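You operate a simulated robot arm through the tools that you are given. There is no shell and no other tool. Be economical: measure what you need, move in short steps, check, and stop when the job is done.

Carry out the task below with a simulated robot arm. There is one attempt and no reset: what you move stays moved.

Task
Push the hood drawer shut. Take the blue pad from the top of the side table and leave it in the orange tray on the store bench. Take the sleeved square bottle on the top of the side table and put it away on the top of the sample cart. Take the orange work card and put it on the small orange tray. Fetch the green work card and set it on top of the small carton. Fetch the sleeved waisted bottle and stand it on the back corner of the steel deck. Put the green bottle on the top of the check bench away in the teal tray at the steam tunnel. Any order will do. Set down upright: sleeved square bottle, orange work card, green work card, sleeved waisted bottle, green bottle.

It is judged by the outcome, as a careful person would: the job done as asked, and still so three seconds after it is handed in. It fails if anything else is knocked over, pushed out of place, dropped, spilled or broken.

Robot
A 6-joint arm with a fingered hand on a trunk, on a base that drives. Base frame: it is fixed to the floor where the robot stands at the start and does not move with it; the origin is under the middle of the robot, x ahead of it, y to its left, z up. Readings come in mm, rad, newtons and seconds.
With the tool pointing down near the work surface it reaches from about 240 to 500 mm from the robot's upright axis, wherever it stands. Its first joint turns from -2.897 to 2.897 rad. Places, roughly: back corner of the steel deck (15x24 cm) [-3740, -5640, 860]; blue pad (6x5x3 cm) [-1500, -1300, 900]; green bottle [-750, -3750, 1000]; green work card [-1750, -3750, 1000]; hood drawer [500, 0, 700]; orange tray on the store bench (24x15 cm) [920, -3520, 900]; orange work card [-1750, -3750, 1000]; sleeved square bottle [-1750, -1500, 1000]; sleeved waisted bottle [-1750, -3500, 1000]; small carton [-5750, -2750, 750]; small orange tray (17x16x3 cm) [-6300, -3600, 800]; teal tray at the steam tunnel (27x21 cm) [-5840, -8200, 880]; top of the sample cart [-1700, -3200, 800]. Payload 2.3 kg.
Tool frame: the origin (TCP) lies between the finger pads and is the grasp point; the fingertips stand 22 mm ahead of it; z points along the fingers, y is the line along which they close. Largest opening 112 mm; the body of the gripper starts 60 mm behind the TCP. The gripper is a hand of 3 fingers: y runs from the thumb to the fingers, the wrist lies at [0, 0, -218] in the tool frame, and closing takes about 1.5 s.
Orientation is that of the tool frame in the base frame, as [roll, pitch, yaw] about the fixed x, y, z axes, in that order (R = Rz(yaw) Ry(pitch) Rx(roll)). With the fingers straight down and closing along the base's y, the tool's x points along the base's -x, its y along +y and its z along -z.

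Tools
- The arm moves only by the tool send_rows. Its argument "motion" is a list of rows, each a list of 7 numbers: the shift along the tool's x, y, z in units of 25 mm (1.0 is 25 mm), then the turn, a rotation vector about the tool's x, y, z in units of 4 degrees (1.0 is 4 degrees), then the finger opening in mm, from 0 to 112. In form: [[dx, dy, dz, wx, wy, wz, fingers], ...]. A call has 1 to 8 rows; each row shifts and turns the commanded pose from where the row before left it, along the tool's axes as they then stand. A call with a number of a shift or a turn outside -1 to 1 is refused whole. Each row takes 0.2 s and may step no farther than 50 mm and 0.15 rad from the row before; otherwise, or with a gripper value out of range, the whole call is refused. A pose out of reach is approached as far as the arm can. The call stops where the force on the tool passes 40 N (or 10 N more than at its start, if that is more) or the arm is blocked; 0.2 s more then pass. The fingers move at their own pace (about 72 mm/s each) and stop on an object; they squeeze with about 23 N. The grip force told is the motor's: it shows also when the fingers shut on nothing. Time passes only in rows, and 0.2 s behind the last, so rows that do not move let the fingers close. It gives the time, the measured TCP pose, the force on the tool (base axes), the opening and the grip force at its end, in the units of the frame above (readings bear some noise), with the torque about the TCP (base axes, N m) and any sound that the robot's microphone picked up, and new pictures: "show" is both (left out), scene, wrist or none.
- Cameras (640 x 400 px; columns grow to the right, rows downward): "scene" is now at [-1.1, 122.8, 1433.4]; the picture's right is [-0.31, -0.95, 0.00], its down [-0.81, 0.27, -0.52] and it looks along [0.50, -0.16, -0.85] (base axes); focal length 279 px, centre (320, 200). "wrist" rides on the gripper at [66, 3, -80] in the tool frame; the picture's right is [-0.05, 1.00, 0.00], its down [-0.77, -0.04, -0.64] and it looks along [-0.64, -0.03, 0.77] (tool axes); focal length 275 px, centre (320, 200). There is no depth. A picture from a camera that has moved, and an enlarged one, comes with that camera's place and axes in the base frame and with its lens. The place of the scene camera against the robot may be out by one fixed shift of up to 12 mm in any direction.
- lift_body(by): slides the trunk up (or, below 0, down) by that many mm; the arm and the scene camera ride with it, the base frame stays. It gives what a move gives, with no picture.
- steer(legs): drives the robot by 1 to 6 legs, each [ahead, left, turn to the left] in mm, mm and rad, along the robot's own axes; the way and the turn of a leg run together, so that a leg with both is an arc; at most 1500 mm and 3.142 rad a leg. The arm and the cameras ride along, it lands a little off, and it stops where it bumps. It gives what a move gives, and a new picture of the scene camera.
- set_grasp(shape): the hand has 3 fingers and takes this shape, open, in about a second: jaw (thumb against the fingers, like two jaws); tri (thumb and two fingers); tip (a fingertip pinch); poke (one finger out to press); point (the index stretched); flat (the hand flat); cup (the hand cupped); fist (a fist). The gripper value then closes the fingers along that shape, each until it touches; the sizes above hold for jaw. It gives what a move gives, with no picture.
- head_to(pan, tilt): turns the head with the scene camera to pan (to the left, within 2.705 rad either way) and tilt (down, from -0.506 to 1.204), counted from straight ahead of the robot. It gives what a move gives, and a new picture of the scene camera.
- zoom(camera, box): a new picture of the part [left, top, right, bottom] of that camera's present view, enlarged. No time passes.
- hand_in(): hands the job in; it is judged then, once.

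Work in short steps. Places have to be worked out from the pictures, the camera data and where the tool is seen: move nearer, look again, correct. Check each grasp and each placing, and mend what went wrong. You have 196 turns and 260 pictures in all, those below and enlarged ones among them. Open the gripper and draw the arm clear of the work before you hand the job in, unless the task says otherwise; then end with one line.

The tools are called after "Request:" by a JSON object that holds its "fn" and its "kwargs". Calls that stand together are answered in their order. send_rows: Moves the arm, as the interface text tells. Its arguments: {"type":"object","properties":{"motion":{"type":"array"},"show":{"type":"string","enum":["both","scene","wrist","none"]}},"required":["motion"]} The other tools are called the same way: lift_body (by) slides the trunk up or down; set_grasp (shape) gives the hand a shape; steer (legs) drives the base; head_to (pan, tilt) turns the head that bears the scene camera; zoom (camera, box) takes an enlarged picture of a part of a camera's view; hand_in () hands the job in.

At the start:

```text
clock: 0.0
position: [246.7, 100.8, 928.3]
tcp_rot: [3.14, 0.0, -3.142]
ft_force: [0.0, -0.1, -0.4]
ft_torque: [0.01, 0.0, 0.04]
width: 111.8
grasp_force: 0.1
shape: jaw
trunk travel left (down, up): [-375.0, 215.0]
robot x, y, heading: [3.7, 1.1, 0.003]
head pan, tilt: [-0.318, 1.019]
```

scene: 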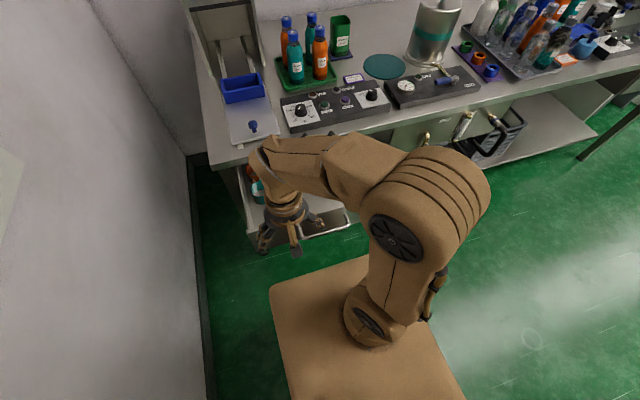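
wrist: 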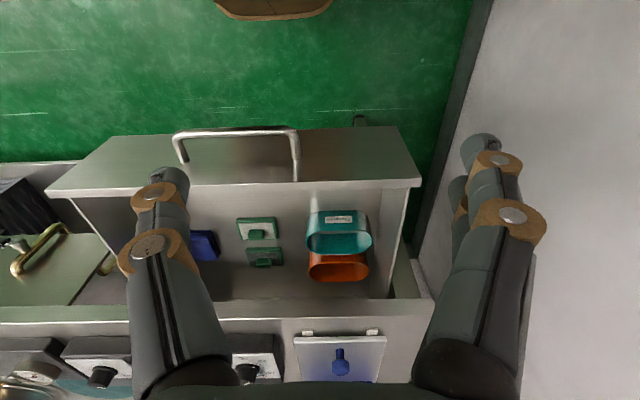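

The drawer ahead is open, with its handle at about [330, -8, 700]. I'll back off a little, close the fingers and line up with the middle of the drawer.

Request:
{"fn": "steer", "kwargs": {"legs": [[-80, 0, 0]]}}

Request:
{"fn": "send_rows", "kwargs": {"motion": [[0, -1, 0, 0, 0, 0, 0], [0, -1, 0, 0, 0, 0, 0], [0, -1, 0, 0, 0, 0, 0], [0, -1, 0, 0, 0, 0, 0], [0, -0.3, 0, 0, 0, 0, 0], [0, 0, 0, 0, 0, 0, 0], [0, 0, 0, 0, 0, 0, 0]], "show": "both"}}

```text
clock: 1.1
position: [163.4, 101.5, 931.1]
tcp_rot: [-3.141, 0.002, 3.142]
ft_force: [-0.2, 0.1, -0.4]
ft_torque: [0.01, -0.01, 0.01]
width: 112.1
grasp_force: 0.0
shape: jaw
trunk travel left (down, up): [-375.0, 215.0]
robot x, y, heading: [-81.3, 1.4, -0.004]
head pan, tilt: [-0.318, 1.019]
camera scene: at [-84.6, 122.8, 1433.4], right [-0.31, -0.95, 0.0], down [-0.81, 0.26, -0.52], along [0.5, -0.16, -0.85], focal length 279 px, centre (320, 200)
```

scene: 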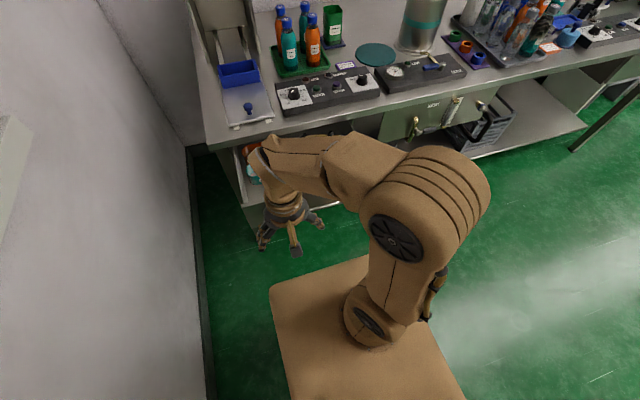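

```text
clock: 2.7
position: [163.2, -8.2, 930.5]
tcp_rot: [-3.141, 0.0, 3.141]
ft_force: [0.2, -0.2, 0.1]
ft_torque: [0.01, -0.02, -0.01]
width: 0.1
grasp_force: 23.0
shape: jaw
trunk travel left (down, up): [-375.0, 215.0]
robot x, y, heading: [-81.5, -4.1, -0.0]
head pan, tilt: [-0.318, 1.019]
camera scene: at [-83.4, 122.8, 1433.4], right [-0.31, -0.95, 0.0], down [-0.81, 0.26, -0.52], along [0.5, -0.16, -0.85], focal length 279 px, centre (320, 200)
camera wrist: at [95.5, -6.4, 1008.6], right [0.05, 1.0, 0.0], down [0.77, -0.04, 0.64], along [0.64, -0.03, -0.77], focal length 275 px, centre (320, 200)
```

scene: 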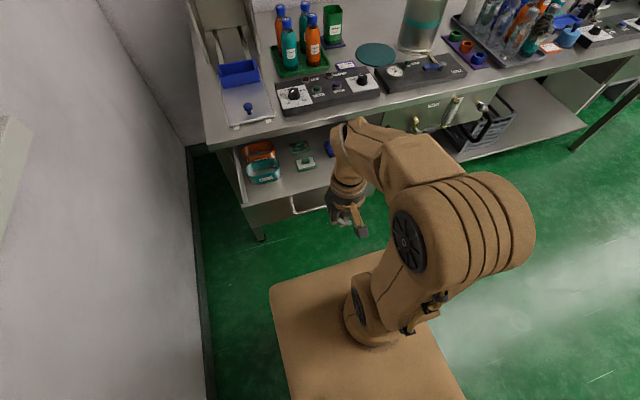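
wrist: 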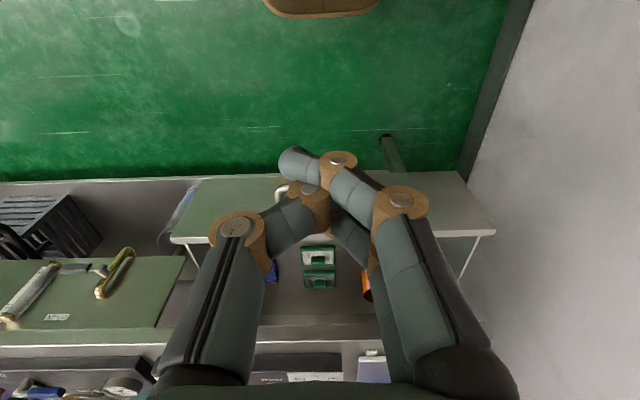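

From the two wrist views, the drawer front's top edge is at about x=389, z=734, and the bench edge is at about x=460, z=850. I'll move forward, tilt the fingers to lead, lower the trunk and then push the panel above the handle.

Request:
{"fn": "send_rows", "kwargs": {"motion": [[-1, 0, 0, 0, 0, 0, 0], [-1, 0, 0, 0, 0, 0, 0], [-1, 0, 0, 0, 0, 0, 0], [0, 0, 0, 0, -1, 0, 0], [0, 0, 0, 0, -1, 0, 0], [0, 0, 0, 0, -1, 0, 0], [0, 0, 0, 0, -1, 0, 0], [0, 0, 0, 0, -1, 0, 0]], "show": "none"}}

Request:
{"fn": "send_rows", "kwargs": {"motion": [[0, 0, 0, 0, -1, 0, 0], [0, 0, 0, 0, -1, 0, 0], [0, 0, 0, 0, -1, 0, 0], [0, 0, 0, 0, -1, 0, 0], [0, 0, 0, 0, -1, 0, 0]], "show": "none"}}

Request:
{"fn": "lift_body", "kwargs": {"by": -225}}

Request:
{"fn": "head_to", "kwargs": {"pan": -0.2, "tilt": 0.8}}

```text
clock: 4.5
position: [238.9, -6.1, 928.9]
tcp_rot: [-3.141, 0.35, -3.14]
ft_force: [0.0, -0.4, -0.2]
ft_torque: [0.01, -0.01, 0.0]
width: 0.0
grasp_force: 23.1
shape: jaw
trunk travel left (down, up): [-375.0, 215.0]
robot x, y, heading: [-84.5, -1.1, 0.003]
head pan, tilt: [-0.318, 1.019]
```

```text
clock: 5.7
position: [273.0, -7.2, 950.9]
tcp_rot: [-3.141, 0.693, -3.14]
ft_force: [0.1, 1.2, 0.5]
ft_torque: [0.0, 0.02, -0.01]
width: 0.1
grasp_force: 22.5
shape: jaw
out of reach, approached as far as the arm can: row 3, 4, 5
trunk travel left (down, up): [-375.0, 215.0]
robot x, y, heading: [-83.9, 2.0, 0.006]
head pan, tilt: [-0.318, 1.019]
```

```text
clock: 8.1
position: [272.5, -5.8, 725.4]
tcp_rot: [3.14, 0.689, -3.141]
ft_force: [-1.1, 0.7, -0.8]
ft_torque: [-0.02, 0.01, 0.03]
width: 0.1
grasp_force: 23.1
shape: jaw
trunk travel left (down, up): [-150.0, 440.0]
robot x, y, heading: [-78.5, 1.2, 0.001]
head pan, tilt: [-0.318, 1.019]
```

```text
clock: 8.8
position: [271.4, -6.3, 724.8]
tcp_rot: [3.14, 0.689, -3.139]
ft_force: [-0.1, -0.6, -0.3]
ft_torque: [0.01, 0.0, 0.02]
width: 0.0
grasp_force: 22.9
shape: jaw
trunk travel left (down, up): [-150.0, 440.0]
robot x, y, heading: [-79.8, 1.6, 0.003]
head pan, tilt: [-0.201, 0.799]
camera scene: at [-69.4, 128.0, 1224.8], right [-0.2, -0.98, 0.0], down [-0.7, 0.14, -0.7], along [0.68, -0.14, -0.72], focal length 279 px, centre (320, 200)
```

scene: 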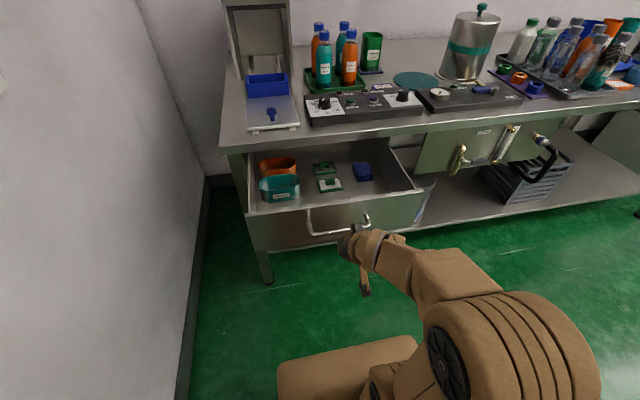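

The hand is in front of the panel, just above the handle. I'll push along +x in steps until the force rises.

Request:
{"fn": "send_rows", "kwargs": {"motion": [[-0.77, 0, 0.636, 0, 0, 0, 0], [-0.77, 0, 0.636, 0, 0, 0, 0], [-0.77, 0, 0.636, 0, 0, 0, 0], [-0.77, 0, 0.636, 0, 0, 0, 0], [-0.77, 0, 0.636, 0, 0, 0, 0]], "show": "scene"}}

```text
clock: 10.0
position: [397.7, -8.0, 726.2]
tcp_rot: [3.14, 0.689, 3.141]
ft_force: [-0.1, 0.0, 0.5]
ft_torque: [0.04, 0.0, 0.0]
width: 0.0
grasp_force: 22.9
shape: jaw
trunk travel left (down, up): [-150.0, 440.0]
robot x, y, heading: [-82.0, -2.4, 0.001]
head pan, tilt: [-0.201, 0.799]
camera scene: at [-69.4, 128.0, 1224.9], right [-0.2, -0.98, 0.0], down [-0.7, 0.14, -0.7], along [0.68, -0.14, -0.72], focal length 279 px, centre (320, 200)
```

scene: 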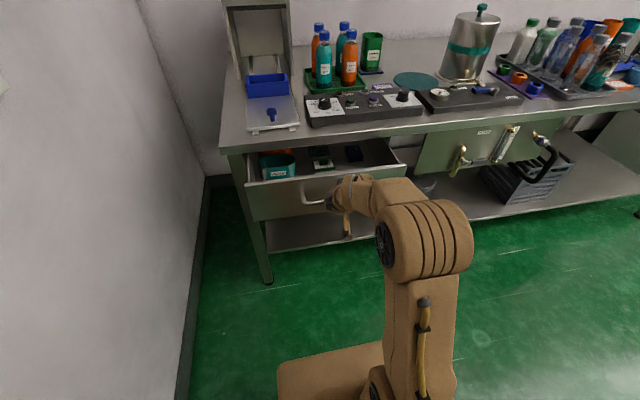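

The drawer is moving and there is room left, so I'll keep pushing.

Request:
{"fn": "send_rows", "kwargs": {"motion": [[-0.77, 0, 0.636, 0, 0, 0, 0], [-0.77, 0, 0.636, 0, 0, 0, 0], [-0.77, 0, 0.636, 0, 0, 0, 0], [-0.77, 0, 0.636, 0, 0, 0, 0]], "show": "scene"}}

```text
clock: 11.0
position: [498.1, -7.2, 725.2]
tcp_rot: [3.139, 0.688, 3.141]
ft_force: [-1.1, 1.0, -0.2]
ft_torque: [0.02, 0.03, 0.02]
width: 0.2
grasp_force: 22.7
shape: jaw
trunk travel left (down, up): [-150.0, 440.0]
robot x, y, heading: [-79.5, 2.5, 0.005]
head pan, tilt: [-0.201, 0.799]
camera scene: at [-69.2, 128.0, 1224.9], right [-0.2, -0.98, 0.0], down [-0.7, 0.14, -0.7], along [0.68, -0.14, -0.72], focal length 279 px, centre (320, 200)
```

scene: 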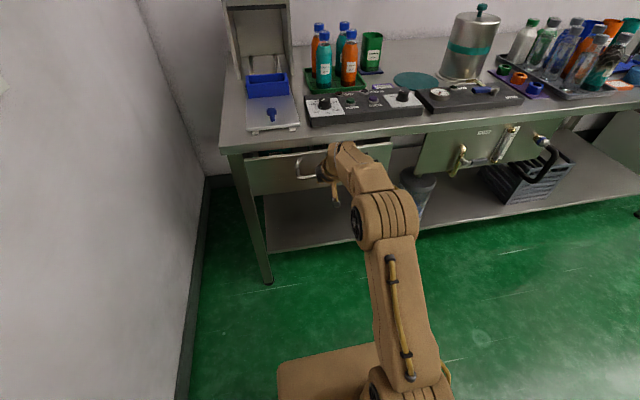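

It is nearly shut. I'll keep pushing in smaller steps.

Request:
{"fn": "send_rows", "kwargs": {"motion": [[-0.5, 0, 0.413, 0, 0, 0, 0], [-0.5, 0, 0.413, 0, 0, 0, 0], [-0.5, 0, 0.413, 0, 0, 0, 0], [-0.5, 0, 0.413, 0, 0, 0, 0]], "show": "scene"}}

```text
clock: 11.8
position: [537.4, -5.8, 727.7]
tcp_rot: [3.132, 0.687, 3.136]
ft_force: [-28.8, -0.6, 13.4]
ft_torque: [0.3, 0.28, 0.01]
width: 0.0
grasp_force: 22.9
shape: jaw
out of reach, approached as far as the arm can: row 4
trunk travel left (down, up): [-150.0, 440.0]
robot x, y, heading: [-83.3, 4.6, -0.003]
head pan, tilt: [-0.201, 0.799]
stopped in row 4: the force on the tool passed its limit at 50 N (the readings are from after the stop); the commanded pose is now the measured one
camera scene: at [-77.3, 127.6, 1225.3], right [-0.2, -0.98, 0.0], down [-0.7, 0.14, -0.7], along [0.69, -0.14, -0.71], focal length 279 px, centre (320, 200)
```

scene: 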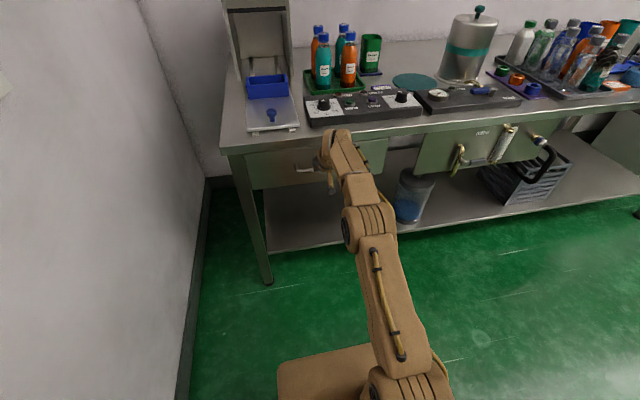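

The force jumped to 50 N, so either the drawer is shut or the hand hit the bench edge. I'll pull back and look.

Request:
{"fn": "send_rows", "kwargs": {"motion": [[0.77, 0, -0.636, 0, 0, 0, 0], [0.77, 0, -0.636, 0, 0, 0, 0], [0.77, 0, -0.636, 0, 0, 0, 0], [0.77, 0, -0.636, 0, 0, 0, 0], [0.77, 0, -0.636, 0, 0, 0, 0], [0.77, 0, -0.636, 0, 0, 0, 0], [0.77, 0, -0.636, 0, 0, 0, 0], [0.77, 0, -0.636, 0, 0, 0, 0]], "show": "both"}}

Request:
{"fn": "zoom", "kwargs": {"camera": "scene", "box": [220, 110, 420, 235]}}

```text
clock: 13.6
position: [339.6, -6.1, 723.6]
tcp_rot: [3.133, 0.678, 3.137]
ft_force: [-0.9, 0.7, 0.8]
ft_torque: [0.0, -0.02, 0.01]
width: 0.1
grasp_force: 23.6
shape: jaw
trunk travel left (down, up): [-150.0, 440.0]
robot x, y, heading: [-82.2, 1.5, -0.001]
head pan, tilt: [-0.201, 0.799]
camera scene: at [-69.7, 128.0, 1224.9], right [-0.2, -0.98, 0.0], down [-0.7, 0.14, -0.7], along [0.68, -0.14, -0.72], focal length 279 px, centre (320, 200)
camera wrist: at [237.2, -4.2, 744.1], right [0.04, 1.0, 0.03], down [0.2, -0.04, 0.98], along [0.98, -0.03, -0.2], focal length 275 px, centre (320, 200)
```

scene: 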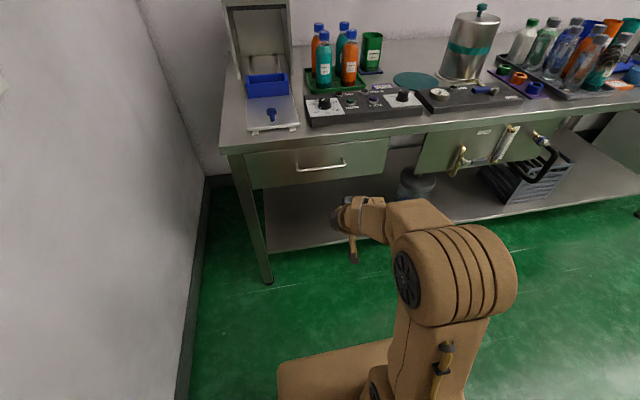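
wrist: 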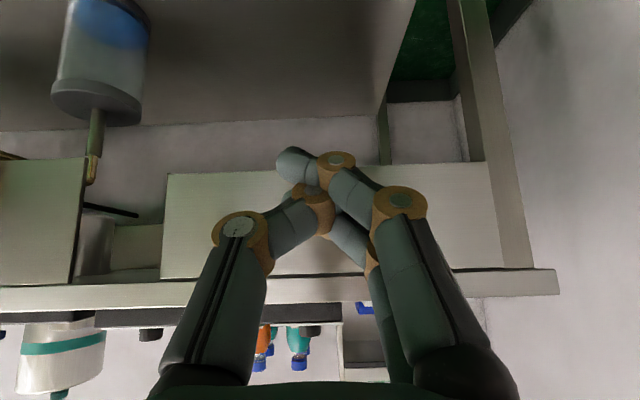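

```text
3.20 times, centred on (320, 172) of scene
camera zoom: at [-69.7, 128.0, 1224.9], right [-0.2, -0.98, 0.0], down [-0.7, 0.14, -0.7], along [0.68, -0.14, -0.72], focal length 892 px, centre (320, 288)
```

zoom: 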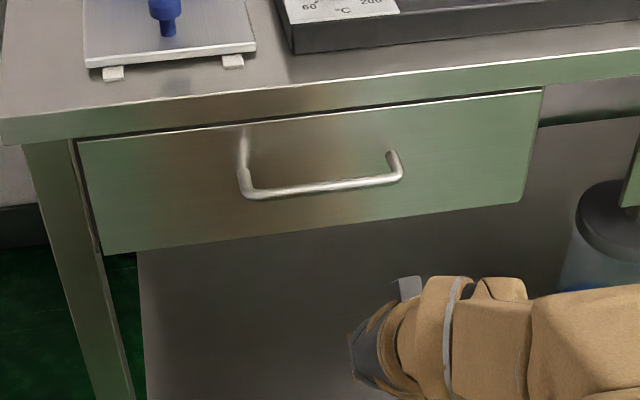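

The drawer is shut. Now I'll back off, straighten the tool, raise the trunk and look around towards the side table.

Request:
{"fn": "send_rows", "kwargs": {"motion": [[0, 0, 0, 0, 1, 0, 100], [0, 0, 0, 0, 1, 0, 100], [0, 0, 0, 0, 1, 0, 100], [0, 0, 0, 0, 1, 0, 100], [0, 0, 0, 0, 1, 0, 100], [0, 0, 0, 0, 1, 0, 100], [0, 0, 0, 0, 1, 0, 100], [0, 0, 0, 0, 1, 0, 100]], "show": "none"}}

Request:
{"fn": "lift_body", "kwargs": {"by": 375}}

Request:
{"fn": "send_rows", "kwargs": {"motion": [[0, 0, 0, 0, 1, 0, 100], [0, 0, 0, 0, 0.8, 0, 100], [1, 0, 0, 0, 0, 0, 100], [1, 0, 0, 0, 0, 0, 100], [1, 0, 0, 0, 0, 0, 100]], "show": "none"}}

Request:
{"fn": "head_to", "kwargs": {"pan": -2.3, "tilt": 0.35}}

Request:
{"fn": "head_to", "kwargs": {"pan": -1.4, "tilt": 0.35}}

```text
clock: 15.4
position: [341.8, -5.7, 725.3]
tcp_rot: [3.135, 0.118, 3.139]
ft_force: [0.2, 0.2, -0.4]
ft_torque: [-0.02, -0.02, 0.03]
width: 99.8
grasp_force: 0.0
shape: jaw
trunk travel left (down, up): [-150.0, 440.0]
robot x, y, heading: [-78.3, 2.4, 0.0]
head pan, tilt: [-0.201, 0.799]
```

```text
clock: 19.1
position: [341.7, -6.6, 1100.1]
tcp_rot: [3.137, 0.121, 3.138]
ft_force: [-0.5, -0.4, -0.5]
ft_torque: [0.01, -0.01, 0.0]
width: 100.1
grasp_force: 0.2
shape: jaw
trunk travel left (down, up): [-525.0, 65.0]
robot x, y, heading: [-78.6, 0.4, 0.005]
head pan, tilt: [-0.201, 0.799]
```

```text
clock: 20.2
position: [264.9, -4.9, 1100.0]
tcp_rot: [3.135, -0.004, 3.141]
ft_force: [0.4, -0.2, 0.8]
ft_torque: [-0.02, 0.02, 0.0]
width: 100.1
grasp_force: 0.1
shape: jaw
trunk travel left (down, up): [-525.0, 65.0]
robot x, y, heading: [-83.5, -1.8, -0.002]
head pan, tilt: [-0.201, 0.799]
```

```text
clock: 22.2
position: [266.2, -3.6, 1098.9]
tcp_rot: [3.136, -0.006, 3.139]
ft_force: [0.0, 0.0, 0.2]
ft_torque: [0.02, -0.04, 0.01]
width: 99.8
grasp_force: 0.0
shape: jaw
trunk travel left (down, up): [-525.0, 65.0]
robot x, y, heading: [-83.1, 1.1, 0.002]
head pan, tilt: [-2.3, 0.351]
camera scene: at [-210.6, 74.5, 1639.5], right [-0.75, 0.67, 0.0], down [0.23, 0.26, -0.94], along [-0.62, -0.7, -0.34], focal length 279 px, centre (320, 200)
```

scene: 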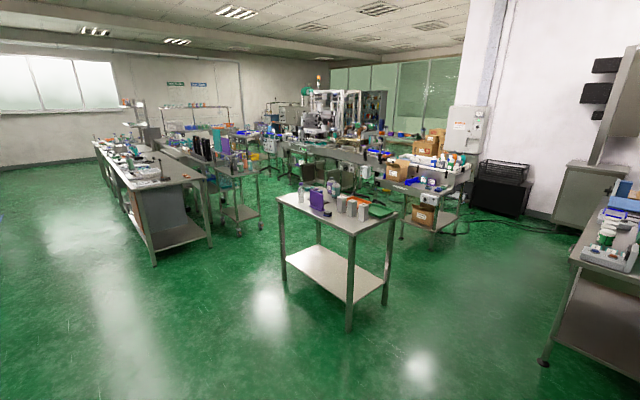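

```text
clock: 23.4
position: [265.4, -3.9, 1100.1]
tcp_rot: [3.137, -0.004, 3.139]
ft_force: [0.1, 0.2, 0.2]
ft_torque: [-0.01, -0.05, 0.02]
width: 100.0
grasp_force: 0.0
shape: jaw
trunk travel left (down, up): [-525.0, 65.0]
robot x, y, heading: [-84.1, 2.3, -0.001]
head pan, tilt: [-1.4, 0.351]
camera scene: at [-132.9, 52.3, 1639.5], right [-0.99, -0.17, 0.0], down [-0.06, 0.34, -0.94], along [0.16, -0.93, -0.34], focal length 279 px, centre (320, 200)
```

scene: 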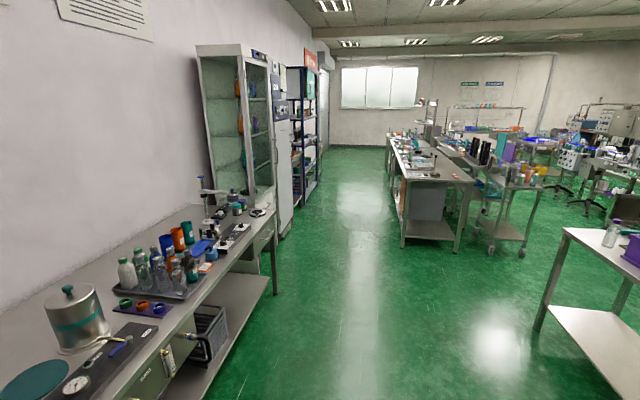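

The side table is in view. I'll zoom in to identify the objects on it and beyond.

Request:
{"fn": "head_to", "kwargs": {"pan": -2.3, "tilt": 0.35}}

Request:
{"fn": "zoom", "kwargs": {"camera": "scene", "box": [260, 150, 420, 250]}}

Request:
{"fn": "zoom", "kwargs": {"camera": "scene", "box": [80, 90, 280, 215]}}

```text
clock: 24.6
position: [267.2, -4.4, 1099.6]
tcp_rot: [3.136, -0.006, 3.141]
ft_force: [0.2, -0.6, -0.1]
ft_torque: [-0.01, 0.03, 0.01]
width: 100.0
grasp_force: 0.1
shape: jaw
trunk travel left (down, up): [-525.0, 65.0]
robot x, y, heading: [-81.2, 5.5, 0.005]
head pan, tilt: [-2.3, 0.351]
camera scene: at [-210.6, 74.5, 1639.5], right [-0.75, 0.67, 0.0], down [0.23, 0.26, -0.94], along [-0.62, -0.7, -0.34], focal length 279 px, centre (320, 200)
```

scene: 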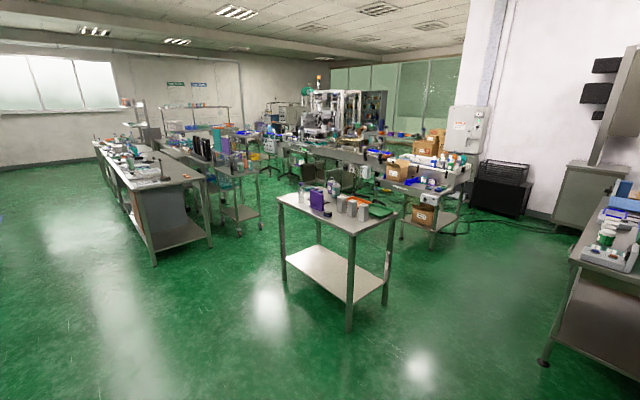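

```text
4.00 times, centred on (340, 200) of scene
camera zoom: at [-210.6, 74.5, 1639.5], right [-0.75, 0.67, 0.0], down [0.23, 0.26, -0.94], along [-0.62, -0.7, -0.34], focal length 1115 px, centre (240, 200)
```

zoom: 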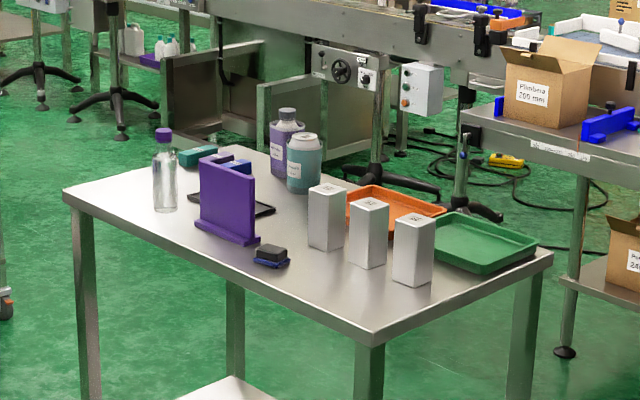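

```text
3.20 times, centred on (180, 152) of scene
camera zoom: at [-210.6, 74.5, 1639.5], right [-0.75, 0.67, 0.0], down [0.23, 0.26, -0.94], along [-0.62, -0.7, -0.34], focal length 892 px, centre (768, 352)
```

zoom: 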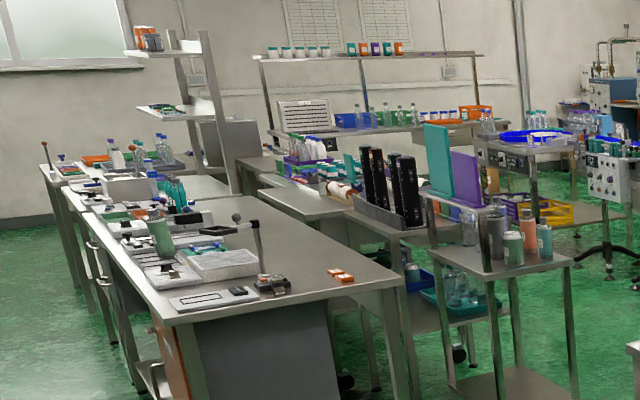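

The side table spans about x -1812..-1340 and y -1762..-894. The pad looks to be near [-1440, -1233] and the sleeved bottles near [-1760, -1531]. I'll drive up to its near long side, facing it.

Request:
{"fn": "steer", "kwargs": {"legs": [[-500, 0, 0], [0, 0, 3.14], [0, 1230, 0], [330, 0, 0]]}}

Request:
{"fn": "head_to", "kwargs": {"pan": 0.0, "tilt": 0.75}}

```text
clock: 42.7
position: [-1308.8, -1234.3, 1098.6]
tcp_rot: [3.136, -0.007, -0.037]
ft_force: [-0.5, 1.1, 0.6]
ft_torque: [-0.01, 0.0, 0.03]
width: 100.1
grasp_force: 0.1
shape: jaw
trunk travel left (down, up): [-525.0, 65.0]
robot x, y, heading: [-959.2, -1251.1, 3.107]
head pan, tilt: [-2.3, 0.351]
camera scene: at [-847.2, -1323.7, 1639.6], right [0.72, -0.69, 0.0], down [-0.24, -0.25, -0.94], along [0.65, 0.68, -0.34], focal length 279 px, centre (320, 200)
```

scene: 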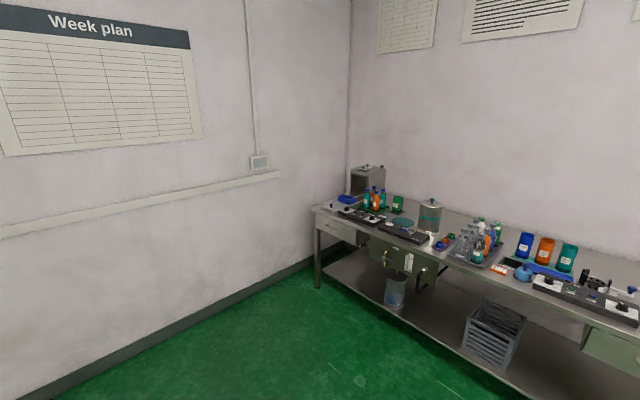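

```text
clock: 44.8
position: [-1307.8, -1232.4, 1099.2]
tcp_rot: [3.137, -0.005, -0.037]
ft_force: [-0.1, 0.0, 0.0]
ft_torque: [-0.01, -0.02, 0.0]
width: 99.7
grasp_force: 0.1
shape: jaw
trunk travel left (down, up): [-525.0, 65.0]
robot x, y, heading: [-960.0, -1251.9, 3.11]
head pan, tilt: [0.0, 0.75]
camera scene: at [-993.7, -1387.9, 1603.9], right [0.04, 1.0, 0.0], down [0.68, -0.02, -0.73], along [-0.73, 0.03, -0.68], focal length 279 px, centre (320, 200)
```

scene: 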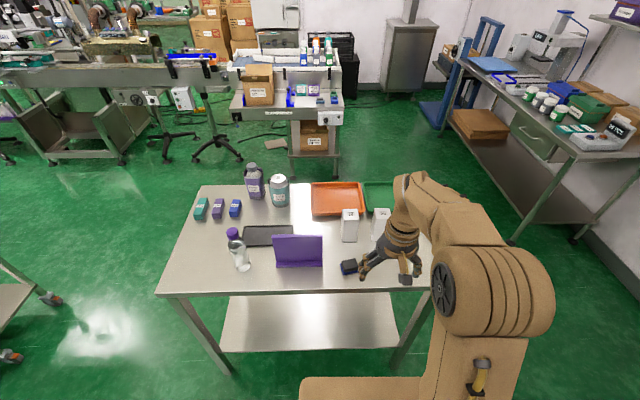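

Request:
{"fn": "zoom", "kwargs": {"camera": "scene", "box": [170, 155, 370, 280]}}

Request:
{"fn": "zoom", "kwargs": {"camera": "wrist", "box": [0, 0, 640, 400]}}

```text
3.20 times, centred on (270, 218) of scene
camera zoom: at [-993.7, -1387.9, 1603.9], right [0.04, 1.0, 0.0], down [0.68, -0.02, -0.73], along [-0.73, 0.03, -0.68], focal length 892 px, centre (480, 144)
```

zoom: 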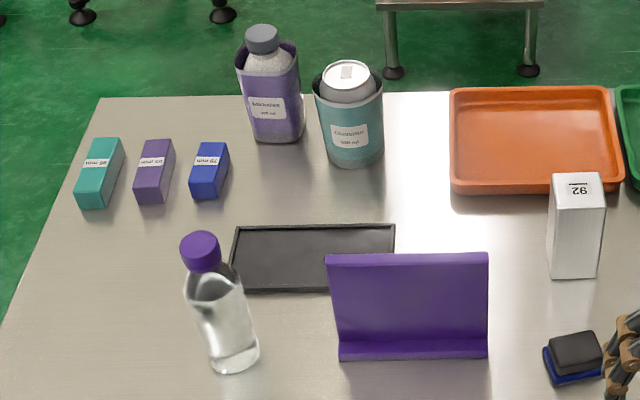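

```text
1.00 times, centred on (320, 200) of wrist (not enlarged: the box is as wide or as high as the picture)
camera zoom: at [-1243.7, -1240.5, 1178.3], right [-0.08, -1.0, 0.0], down [-0.77, 0.07, 0.63], along [-0.63, 0.05, -0.77], focal length 275 px, centre (320, 200)
```

zoom: 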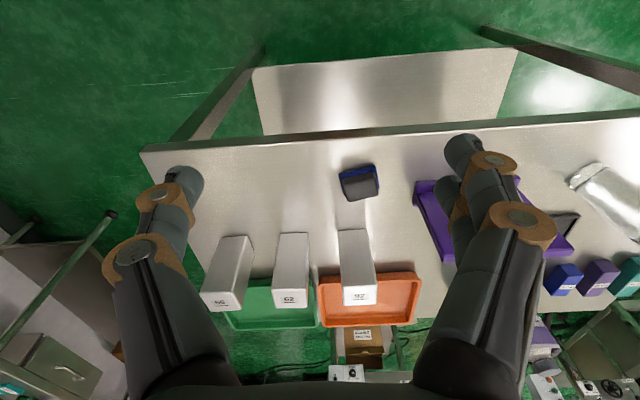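

The small blue-based block beside the purple stand is the blue pad, at about [-1450, -1277] with its top near z 900. The purple-sleeved bottle with the grey cap is the square bottle. I'll edge forward, move above the pad and look again.

Request:
{"fn": "steer", "kwargs": {"legs": [[60, 0, 0.03]]}}

Request:
{"fn": "send_rows", "kwargs": {"motion": [[-0.6, 1, 1, 0, 0, 0, 100], [-0.6, 0.7, 1, 0, 0, 0, 100], [-0.6, 0, 1, 0, 0, 0, 100], [-0.6, 0, 1, 0, 0, 0, 100]], "show": "both"}}

```text
clock: 45.8
position: [-1369.5, -1243.1, 1099.3]
tcp_rot: [3.135, -0.004, -0.007]
ft_force: [-0.8, -0.3, 0.8]
ft_torque: [-0.02, -0.02, 0.01]
width: 100.2
grasp_force: 0.1
shape: jaw
trunk travel left (down, up): [-525.0, 65.0]
robot x, y, heading: [-1018.2, -1247.7, 3.134]
head pan, tilt: [0.0, 0.75]
camera scene: at [-1052.0, -1387.5, 1603.9], right [0.01, 1.0, 0.0], down [0.68, 0.0, -0.73], along [-0.73, 0.0, -0.68], focal length 279 px, centre (320, 200)
```

scene: 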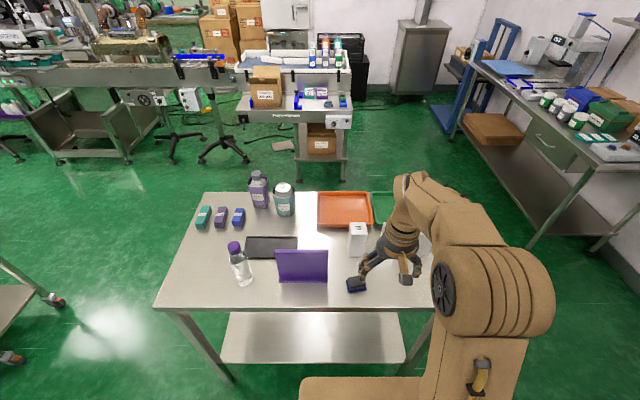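

```text
clock: 46.8
position: [-1426.5, -1284.3, 1000.8]
tcp_rot: [3.136, -0.005, -0.008]
ft_force: [-0.6, 0.6, -0.1]
ft_torque: [-0.01, 0.01, -0.02]
width: 99.9
grasp_force: 0.0
shape: jaw
trunk travel left (down, up): [-525.0, 65.0]
robot x, y, heading: [-1019.7, -1245.7, 3.135]
head pan, tilt: [0.0, 0.75]
camera scene: at [-1051.3, -1387.6, 1603.9], right [0.01, 1.0, 0.0], down [0.68, 0.0, -0.73], along [-0.73, 0.0, -0.68], focal length 279 px, centre (320, 200)
camera wrist: at [-1363.0, -1288.0, 1079.4], right [-0.05, -1.0, 0.01], down [-0.77, 0.05, 0.63], along [-0.63, 0.03, -0.77], focal length 275 px, centre (320, 200)
```

scene: 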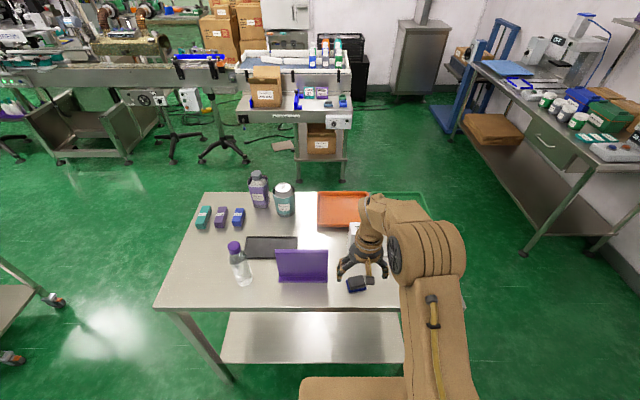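
wrist: 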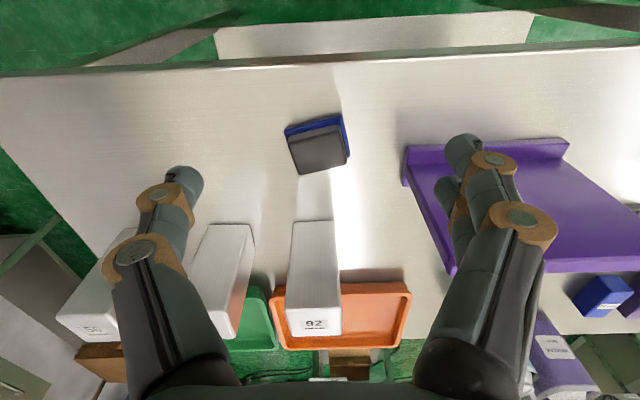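

The pad is at about [-1463, -1285] and turned about 15°. I'll align over it and lower part of the way.

Request:
{"fn": "send_rows", "kwargs": {"motion": [[-0.8, 0, 0.5, 0, 0, 0, 100], [-0.7, 0, 0.5, 0, 0, 0, 100], [0, 0, 0.5, 0, 0, -1, 100], [0, 0, 0.5, 0, 0, -1, 100], [0, 0, 0.5, 0, 0, -1, 100], [0, 0, 0.3, 0, 0, -0.8, 100]], "show": "wrist"}}

```text
clock: 48.2
position: [-1466.4, -1286.5, 928.4]
tcp_rot: [3.136, -0.004, 0.259]
ft_force: [1.0, -0.2, -0.4]
ft_torque: [0.0, -0.01, 0.0]
width: 99.8
grasp_force: 0.1
shape: jaw
trunk travel left (down, up): [-525.0, 65.0]
robot x, y, heading: [-1021.4, -1250.6, 3.136]
head pan, tilt: [0.0, 0.75]
camera wrist: at [-1403.1, -1273.1, 1007.4], right [0.21, -0.98, 0.01], down [-0.76, -0.16, 0.63], along [-0.62, -0.14, -0.77], focal length 275 px, centre (320, 200)
```

wrist: 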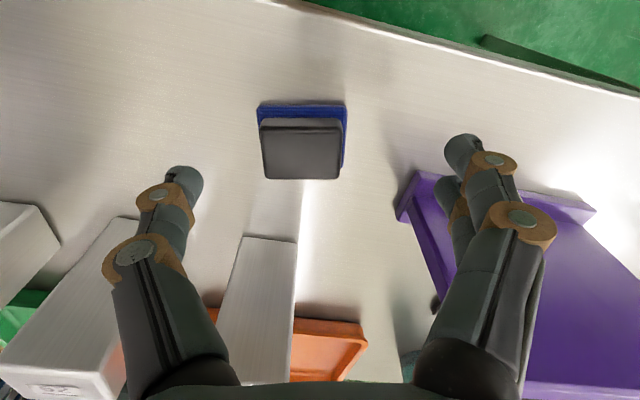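

The pad is aligned but its height is uncertain. I'll shift slightly and descend another 25 mm to check.

Request:
{"fn": "send_rows", "kwargs": {"motion": [[0, -0.35, 0.5, 0, 0, 0, 100], [0, 0, 0.5, 0, 0, 0, 100]], "show": "wrist"}}

```text
clock: 48.8
position: [-1467.7, -1276.9, 902.8]
tcp_rot: [3.135, -0.004, 0.259]
ft_force: [0.1, 0.4, -0.5]
ft_torque: [-0.03, -0.02, 0.03]
width: 99.7
grasp_force: 0.1
shape: jaw
trunk travel left (down, up): [-525.0, 65.0]
robot x, y, heading: [-1022.6, -1248.5, 3.135]
head pan, tilt: [0.0, 0.75]
camera wrist: at [-1405.0, -1264.0, 982.1], right [0.21, -0.98, 0.01], down [-0.76, -0.16, 0.63], along [-0.62, -0.14, -0.77], focal length 275 px, centre (320, 200)
```

wrist: 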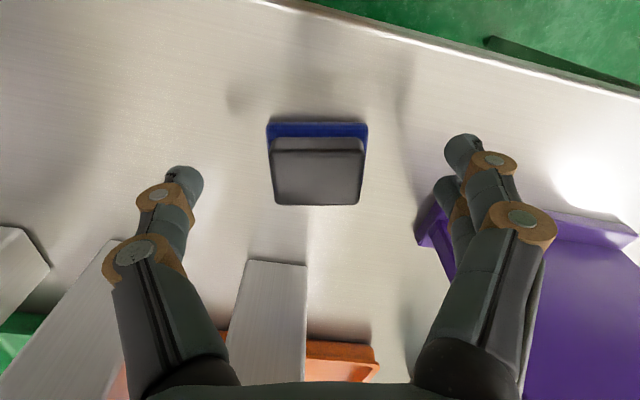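

From the scale change, the pad top is nearer z 860 and the table is at about 830-840. I'll shift 17 mm toward the pad and descend further.

Request:
{"fn": "send_rows", "kwargs": {"motion": [[-0.67, 0, 0.4, 0, 0, 0, 100], [0, 0, 0.6, 0, 0, 0, 100]], "show": "wrist"}}

```text
clock: 49.4
position: [-1485.6, -1280.1, 877.1]
tcp_rot: [3.137, -0.004, 0.258]
ft_force: [-0.2, -1.1, 0.0]
ft_torque: [-0.02, 0.04, 0.03]
width: 100.3
grasp_force: 0.1
shape: jaw
trunk travel left (down, up): [-525.0, 65.0]
robot x, y, heading: [-1022.1, -1249.2, 3.134]
head pan, tilt: [0.0, 0.75]
camera wrist: at [-1422.3, -1267.8, 956.2], right [0.21, -0.98, 0.01], down [-0.76, -0.16, 0.63], along [-0.62, -0.14, -0.77], focal length 275 px, centre (320, 200)
```

wrist: 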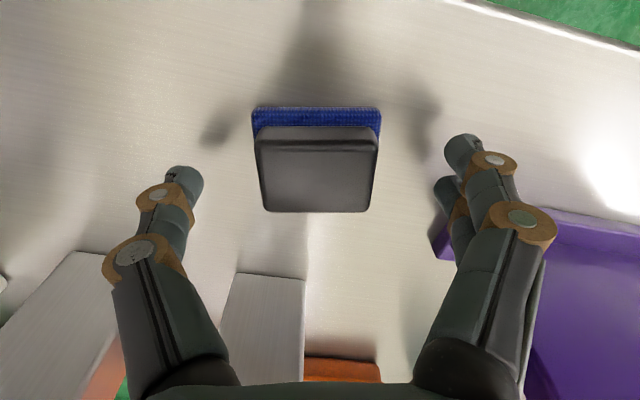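

The pad is now centred. I'll lower another 17 mm and look before closing.

Request:
{"fn": "send_rows", "kwargs": {"motion": [[-0.08, 0, 0.35, 0, 0, 0, 100], [0, 0, 0.35, 0, 0, 0, 100]], "show": "wrist"}}

```text
clock: 50.0
position: [-1487.6, -1281.8, 860.9]
tcp_rot: [3.137, 0.001, 0.259]
ft_force: [-0.6, 0.7, 6.2]
ft_torque: [0.03, 0.03, 0.04]
width: 100.0
grasp_force: 0.1
shape: jaw
trunk travel left (down, up): [-525.0, 65.0]
robot x, y, heading: [-1019.4, -1248.9, 3.136]
head pan, tilt: [0.0, 0.75]
camera wrist: at [-1423.3, -1269.3, 939.7], right [0.21, -0.98, 0.01], down [-0.76, -0.16, 0.64], along [-0.62, -0.14, -0.77], focal length 275 px, centre (320, 200)
```

wrist: 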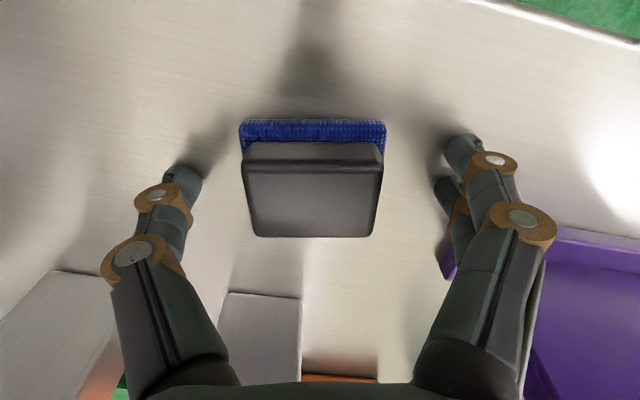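

The fingertips just touched the table, which puts its top at about z 839. I'll raise 4 mm and close.

Request:
{"fn": "send_rows", "kwargs": {"motion": [[-0.1, 0, -0.16, 0, 0, 0, 100], [0, 0, 0, 0, 0, 0, 30], [0, 0, 0, 0, 0, 0, 30], [0, 0, 0, 0, 0, 0, 30], [0, 0, 0, 0, 0, 0, 30], [0, 0, 0, 0, 0, 0, 30]], "show": "wrist"}}

```text
clock: 51.4
position: [-1489.3, -1283.8, 863.3]
tcp_rot: [3.136, -0.003, 0.259]
ft_force: [-1.4, -0.1, 0.4]
ft_torque: [0.01, -0.02, 0.01]
width: 49.8
grasp_force: 22.5
shape: jaw
trunk travel left (down, up): [-525.0, 65.0]
robot x, y, heading: [-1019.9, -1252.9, 3.137]
head pan, tilt: [0.0, 0.75]
camera wrist: at [-1425.5, -1269.9, 942.9], right [0.21, -0.98, 0.01], down [-0.76, -0.16, 0.63], along [-0.62, -0.14, -0.77], focal length 275 px, centre (320, 200)
```

wrist: 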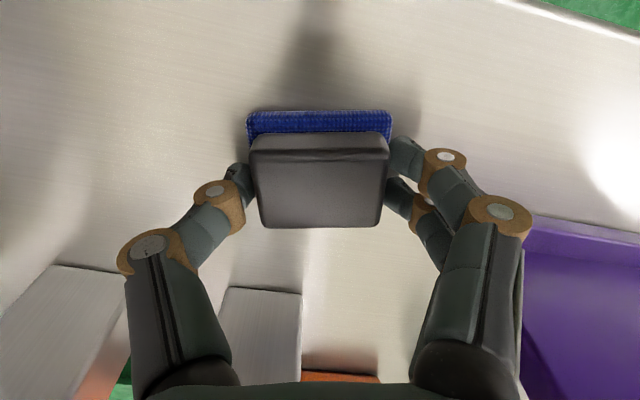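

The pad is held with a width of 50 mm. I'll lift it, draw the arm in and drive towards the store bench.

Request:
{"fn": "send_rows", "kwargs": {"motion": [[0, 0, -1, 0, 0, 0, 30], [0, 0, -1, 0, 0, 0, 30], [0, 0, -1, 0, 0, 0, 30], [0, 0, -1, 0, 0, 0, 30], [0, 0, -1, 0, 0, 0, 30], [0, 0, -1, 0, 0, 0, 30], [0, 0, -1, 0, 0, 0, 30], [0, 0, -1, 0, 0, 0, 30]], "show": "wrist"}}

Request:
{"fn": "send_rows", "kwargs": {"motion": [[1, 0, 0, 0, 0, 0.9, 30], [1, 0, 0, 0, 0, 0.9, 30], [1, 0, 0, 0, 0, 0.9, 30], [1, 0, 0, 0, 0, 0.9, 30], [1, 0, 0, 0, 0, 0, 30]], "show": "none"}}

Request:
{"fn": "steer", "kwargs": {"legs": [[-1000, 0, 0], [0, 0, 1.57], [1400, 0, 0], [700, 0, 0], [0, 0, 1.57]]}}

Request:
{"fn": "head_to", "kwargs": {"pan": 0.0, "tilt": 0.5}}

```text
clock: 53.2
position: [-1488.4, -1282.8, 1064.8]
tcp_rot: [3.135, -0.003, 0.258]
ft_force: [-0.6, 0.0, -0.5]
ft_torque: [0.03, -0.01, 0.0]
width: 49.8
grasp_force: 23.0
shape: jaw
trunk travel left (down, up): [-525.0, 65.0]
robot x, y, heading: [-1015.8, -1247.7, 3.134]
head pan, tilt: [0.0, 0.75]
camera wrist: at [-1425.7, -1269.5, 1144.0], right [0.21, -0.98, 0.01], down [-0.76, -0.16, 0.63], along [-0.62, -0.14, -0.77], focal length 275 px, centre (320, 200)
```

wrist: 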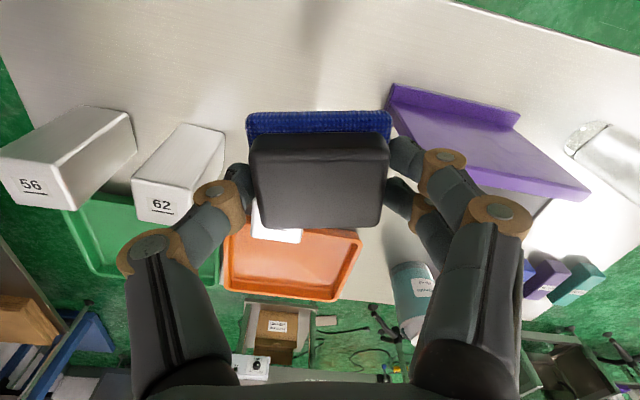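

```text
clock: 54.4
position: [-1367.6, -1268.1, 1065.8]
tcp_rot: [3.137, -0.004, 0.005]
ft_force: [-0.3, -0.6, -2.0]
ft_torque: [0.07, 0.0, 0.01]
width: 49.6
grasp_force: 23.4
shape: jaw
trunk travel left (down, up): [-525.0, 65.0]
robot x, y, heading: [-1022.4, -1248.3, 3.138]
head pan, tilt: [0.0, 0.75]
```

```text
clock: 77.0
position: [342.4, -3305.7, 1066.3]
tcp_rot: [3.135, -0.005, 3.116]
ft_force: [-0.7, 0.4, -0.4]
ft_torque: [0.0, -0.04, 0.01]
width: 49.8
grasp_force: 22.7
shape: jaw
trunk travel left (down, up): [-525.0, 65.0]
robot x, y, heading: [-1.9, -3310.5, -0.039]
head pan, tilt: [0.0, 0.75]
camera scene: at [17.5, -3168.9, 1603.9], right [-0.04, -1.0, 0.0], down [-0.68, 0.03, -0.73], along [0.73, -0.03, -0.68], focal length 279 px, centre (320, 200)
```

scene: 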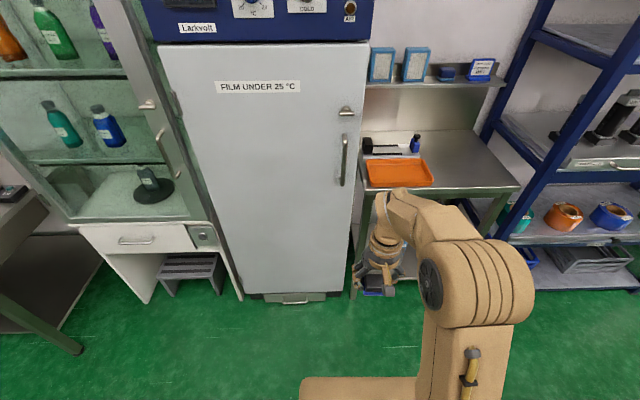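

```text
clock: 77.8
position: [342.3, -3305.6, 1066.3]
tcp_rot: [3.137, -0.005, 3.115]
ft_force: [-0.2, -0.9, -0.7]
ft_torque: [0.01, -0.02, 0.01]
width: 49.6
grasp_force: 22.8
shape: jaw
trunk travel left (down, up): [-525.0, 65.0]
robot x, y, heading: [-0.8, -3311.3, -0.035]
head pan, tilt: [0.0, 0.499]
camera scene: at [25.7, -3169.2, 1625.8], right [-0.04, -1.0, 0.0], down [-0.48, 0.02, -0.88], along [0.88, -0.03, -0.48], focal length 279 px, centre (320, 200)
```

scene: 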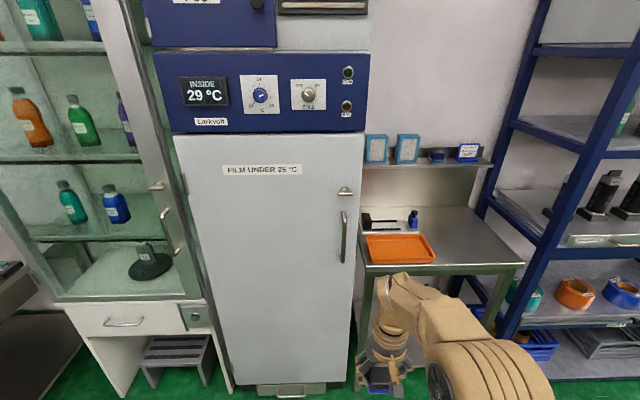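

The orange tray on the store bench is at about [930, -3540] and the bench edge is at about x=829. I'll drive in front of it.

Request:
{"fn": "steer", "kwargs": {"legs": [[0, 0, 0.035], [0, -235, 0], [440, 0, 0]]}}

Request:
{"fn": "head_to", "kwargs": {"pan": -0.1, "tilt": 0.9}}

Request:
{"fn": "zoom", "kwargs": {"camera": "wrist", "box": [0, 0, 640, 400]}}

```text
clock: 82.2
position: [784.1, -3517.8, 1065.9]
tcp_rot: [3.135, -0.004, -3.117]
ft_force: [0.5, 0.4, -1.4]
ft_torque: [0.05, 0.0, -0.02]
width: 49.8
grasp_force: 23.3
shape: jaw
trunk travel left (down, up): [-525.0, 65.0]
robot x, y, heading: [435.3, -3543.6, 0.011]
head pan, tilt: [0.0, 0.499]
camera scene: at [461.1, -3396.8, 1625.8], right [0.01, -1.0, 0.0], down [-0.48, -0.01, -0.88], along [0.88, 0.01, -0.48], focal length 279 px, centre (320, 200)
```

scene: 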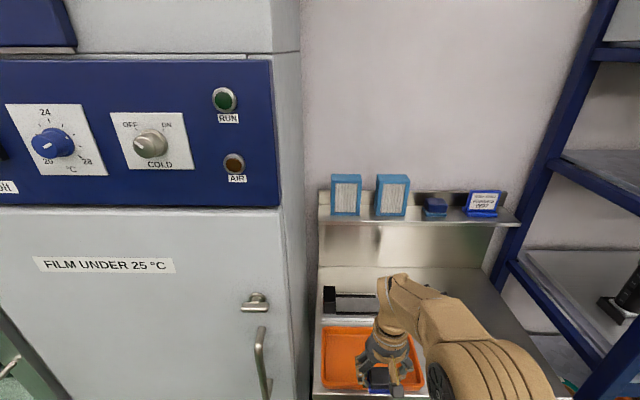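

```text
clock: 83.0
position: [784.0, -3518.7, 1067.0]
tcp_rot: [3.137, -0.007, -3.118]
ft_force: [0.2, 0.3, -0.9]
ft_torque: [0.02, -0.01, 0.02]
width: 49.8
grasp_force: 23.0
shape: jaw
trunk travel left (down, up): [-525.0, 65.0]
robot x, y, heading: [440.4, -3540.0, 0.009]
head pan, tilt: [-0.099, 0.901]
camera scene: at [444.9, -3404.5, 1592.0], right [-0.09, -1.0, 0.0], down [-0.78, 0.07, -0.62], along [0.62, -0.05, -0.78], focal length 279 px, centre (320, 200)
```

scene: 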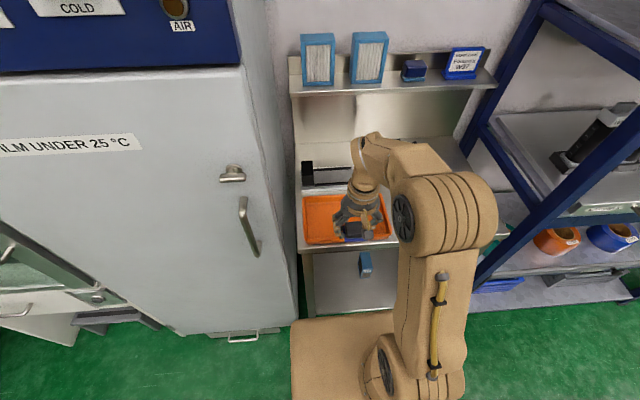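

```text
1.00 times, centred on (320, 200) of wrist (not enlarged: the box is as wide or as high as the picture)
camera zoom: at [716.6, -3518.0, 1145.4], right [0.02, 1.0, 0.0], down [0.77, -0.02, 0.63], along [0.63, -0.01, -0.77], focal length 275 px, centre (320, 200)
```

zoom: 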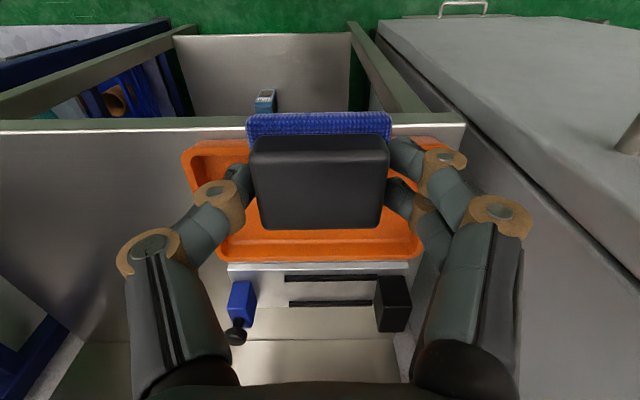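

The tray centre is at about [920, -3522] with its rim near z 915. I'll move over it and come down partway.

Request:
{"fn": "send_rows", "kwargs": {"motion": [[-1, 0, 0, 0, 0, 0, 30], [-1, 0, 0, 0, 0, 0, 30], [-1, 0, 0, 0, 0, 0, 30], [-1, 0, 0.5, 0, 0, 0, 30], [-1, 0, 1, 0, 0, 0, 30], [-0.4, 0, 1, 0, 0, 0, 30], [0, 0, 1, 0, 0, 0, 30]], "show": "both"}}

```text
clock: 84.6
position: [918.6, -3514.0, 979.4]
tcp_rot: [3.136, -0.004, -3.116]
ft_force: [0.9, 0.6, 0.2]
ft_torque: [0.03, -0.03, 0.05]
width: 50.0
grasp_force: 23.2
shape: jaw
trunk travel left (down, up): [-525.0, 65.0]
robot x, y, heading: [438.8, -3541.5, 0.012]
head pan, tilt: [-0.099, 0.901]
camera scene: at [445.2, -3404.4, 1592.0], right [-0.09, -1.0, 0.0], down [-0.78, 0.07, -0.62], along [0.62, -0.05, -0.78], focal length 279 px, centre (320, 200)
camera wrist: at [851.2, -3512.9, 1058.1], right [0.02, 1.0, 0.01], down [0.77, -0.02, 0.63], along [0.63, -0.01, -0.78], focal length 275 px, centre (320, 200)
```

scene: 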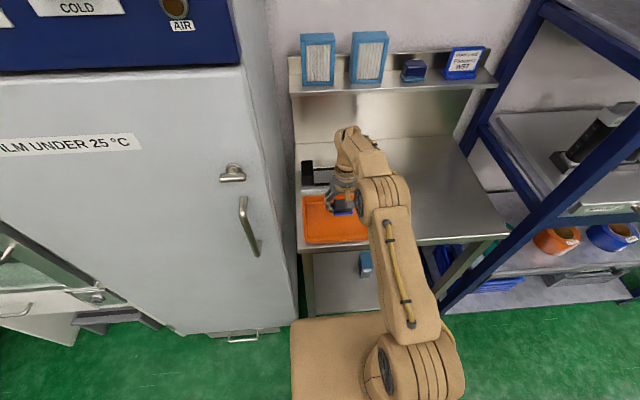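
wrist: 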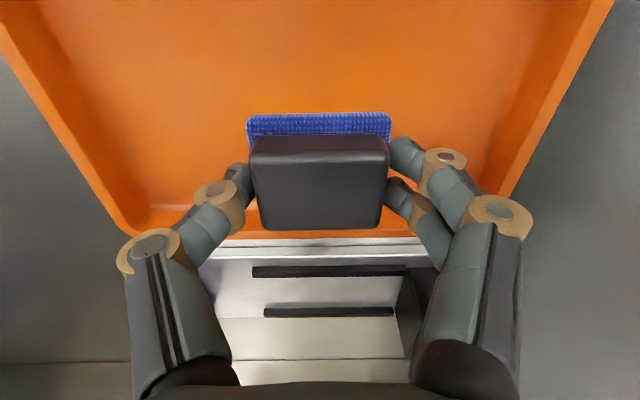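

The pad is over the middle of the tray. I'll lower it until it touches.

Request:
{"fn": "send_rows", "kwargs": {"motion": [[0, 0, 0.8, 0, 0, 0, 30], [0, 0, 0.5, 0, 0, 0, 30], [0, 0, 0.3, 0, 0, 0, 30], [0, 0, 0.2, 0, 0, 0, 30]], "show": "wrist"}}

```text
clock: 85.6
position: [917.8, -3514.4, 933.8]
tcp_rot: [3.137, -0.005, -3.117]
ft_force: [-0.7, -0.3, -0.3]
ft_torque: [0.02, -0.03, 0.0]
width: 49.9
grasp_force: 22.5
shape: jaw
trunk travel left (down, up): [-525.0, 65.0]
robot x, y, heading: [437.0, -3542.0, 0.007]
head pan, tilt: [-0.099, 0.901]
camera wrist: at [851.3, -3514.1, 1012.8], right [0.02, 1.0, 0.0], down [0.77, -0.02, 0.63], along [0.63, -0.01, -0.77], focal length 275 px, centre (320, 200)
```

wrist: 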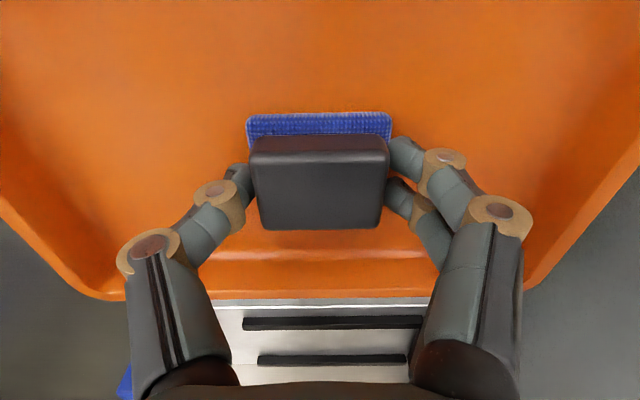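

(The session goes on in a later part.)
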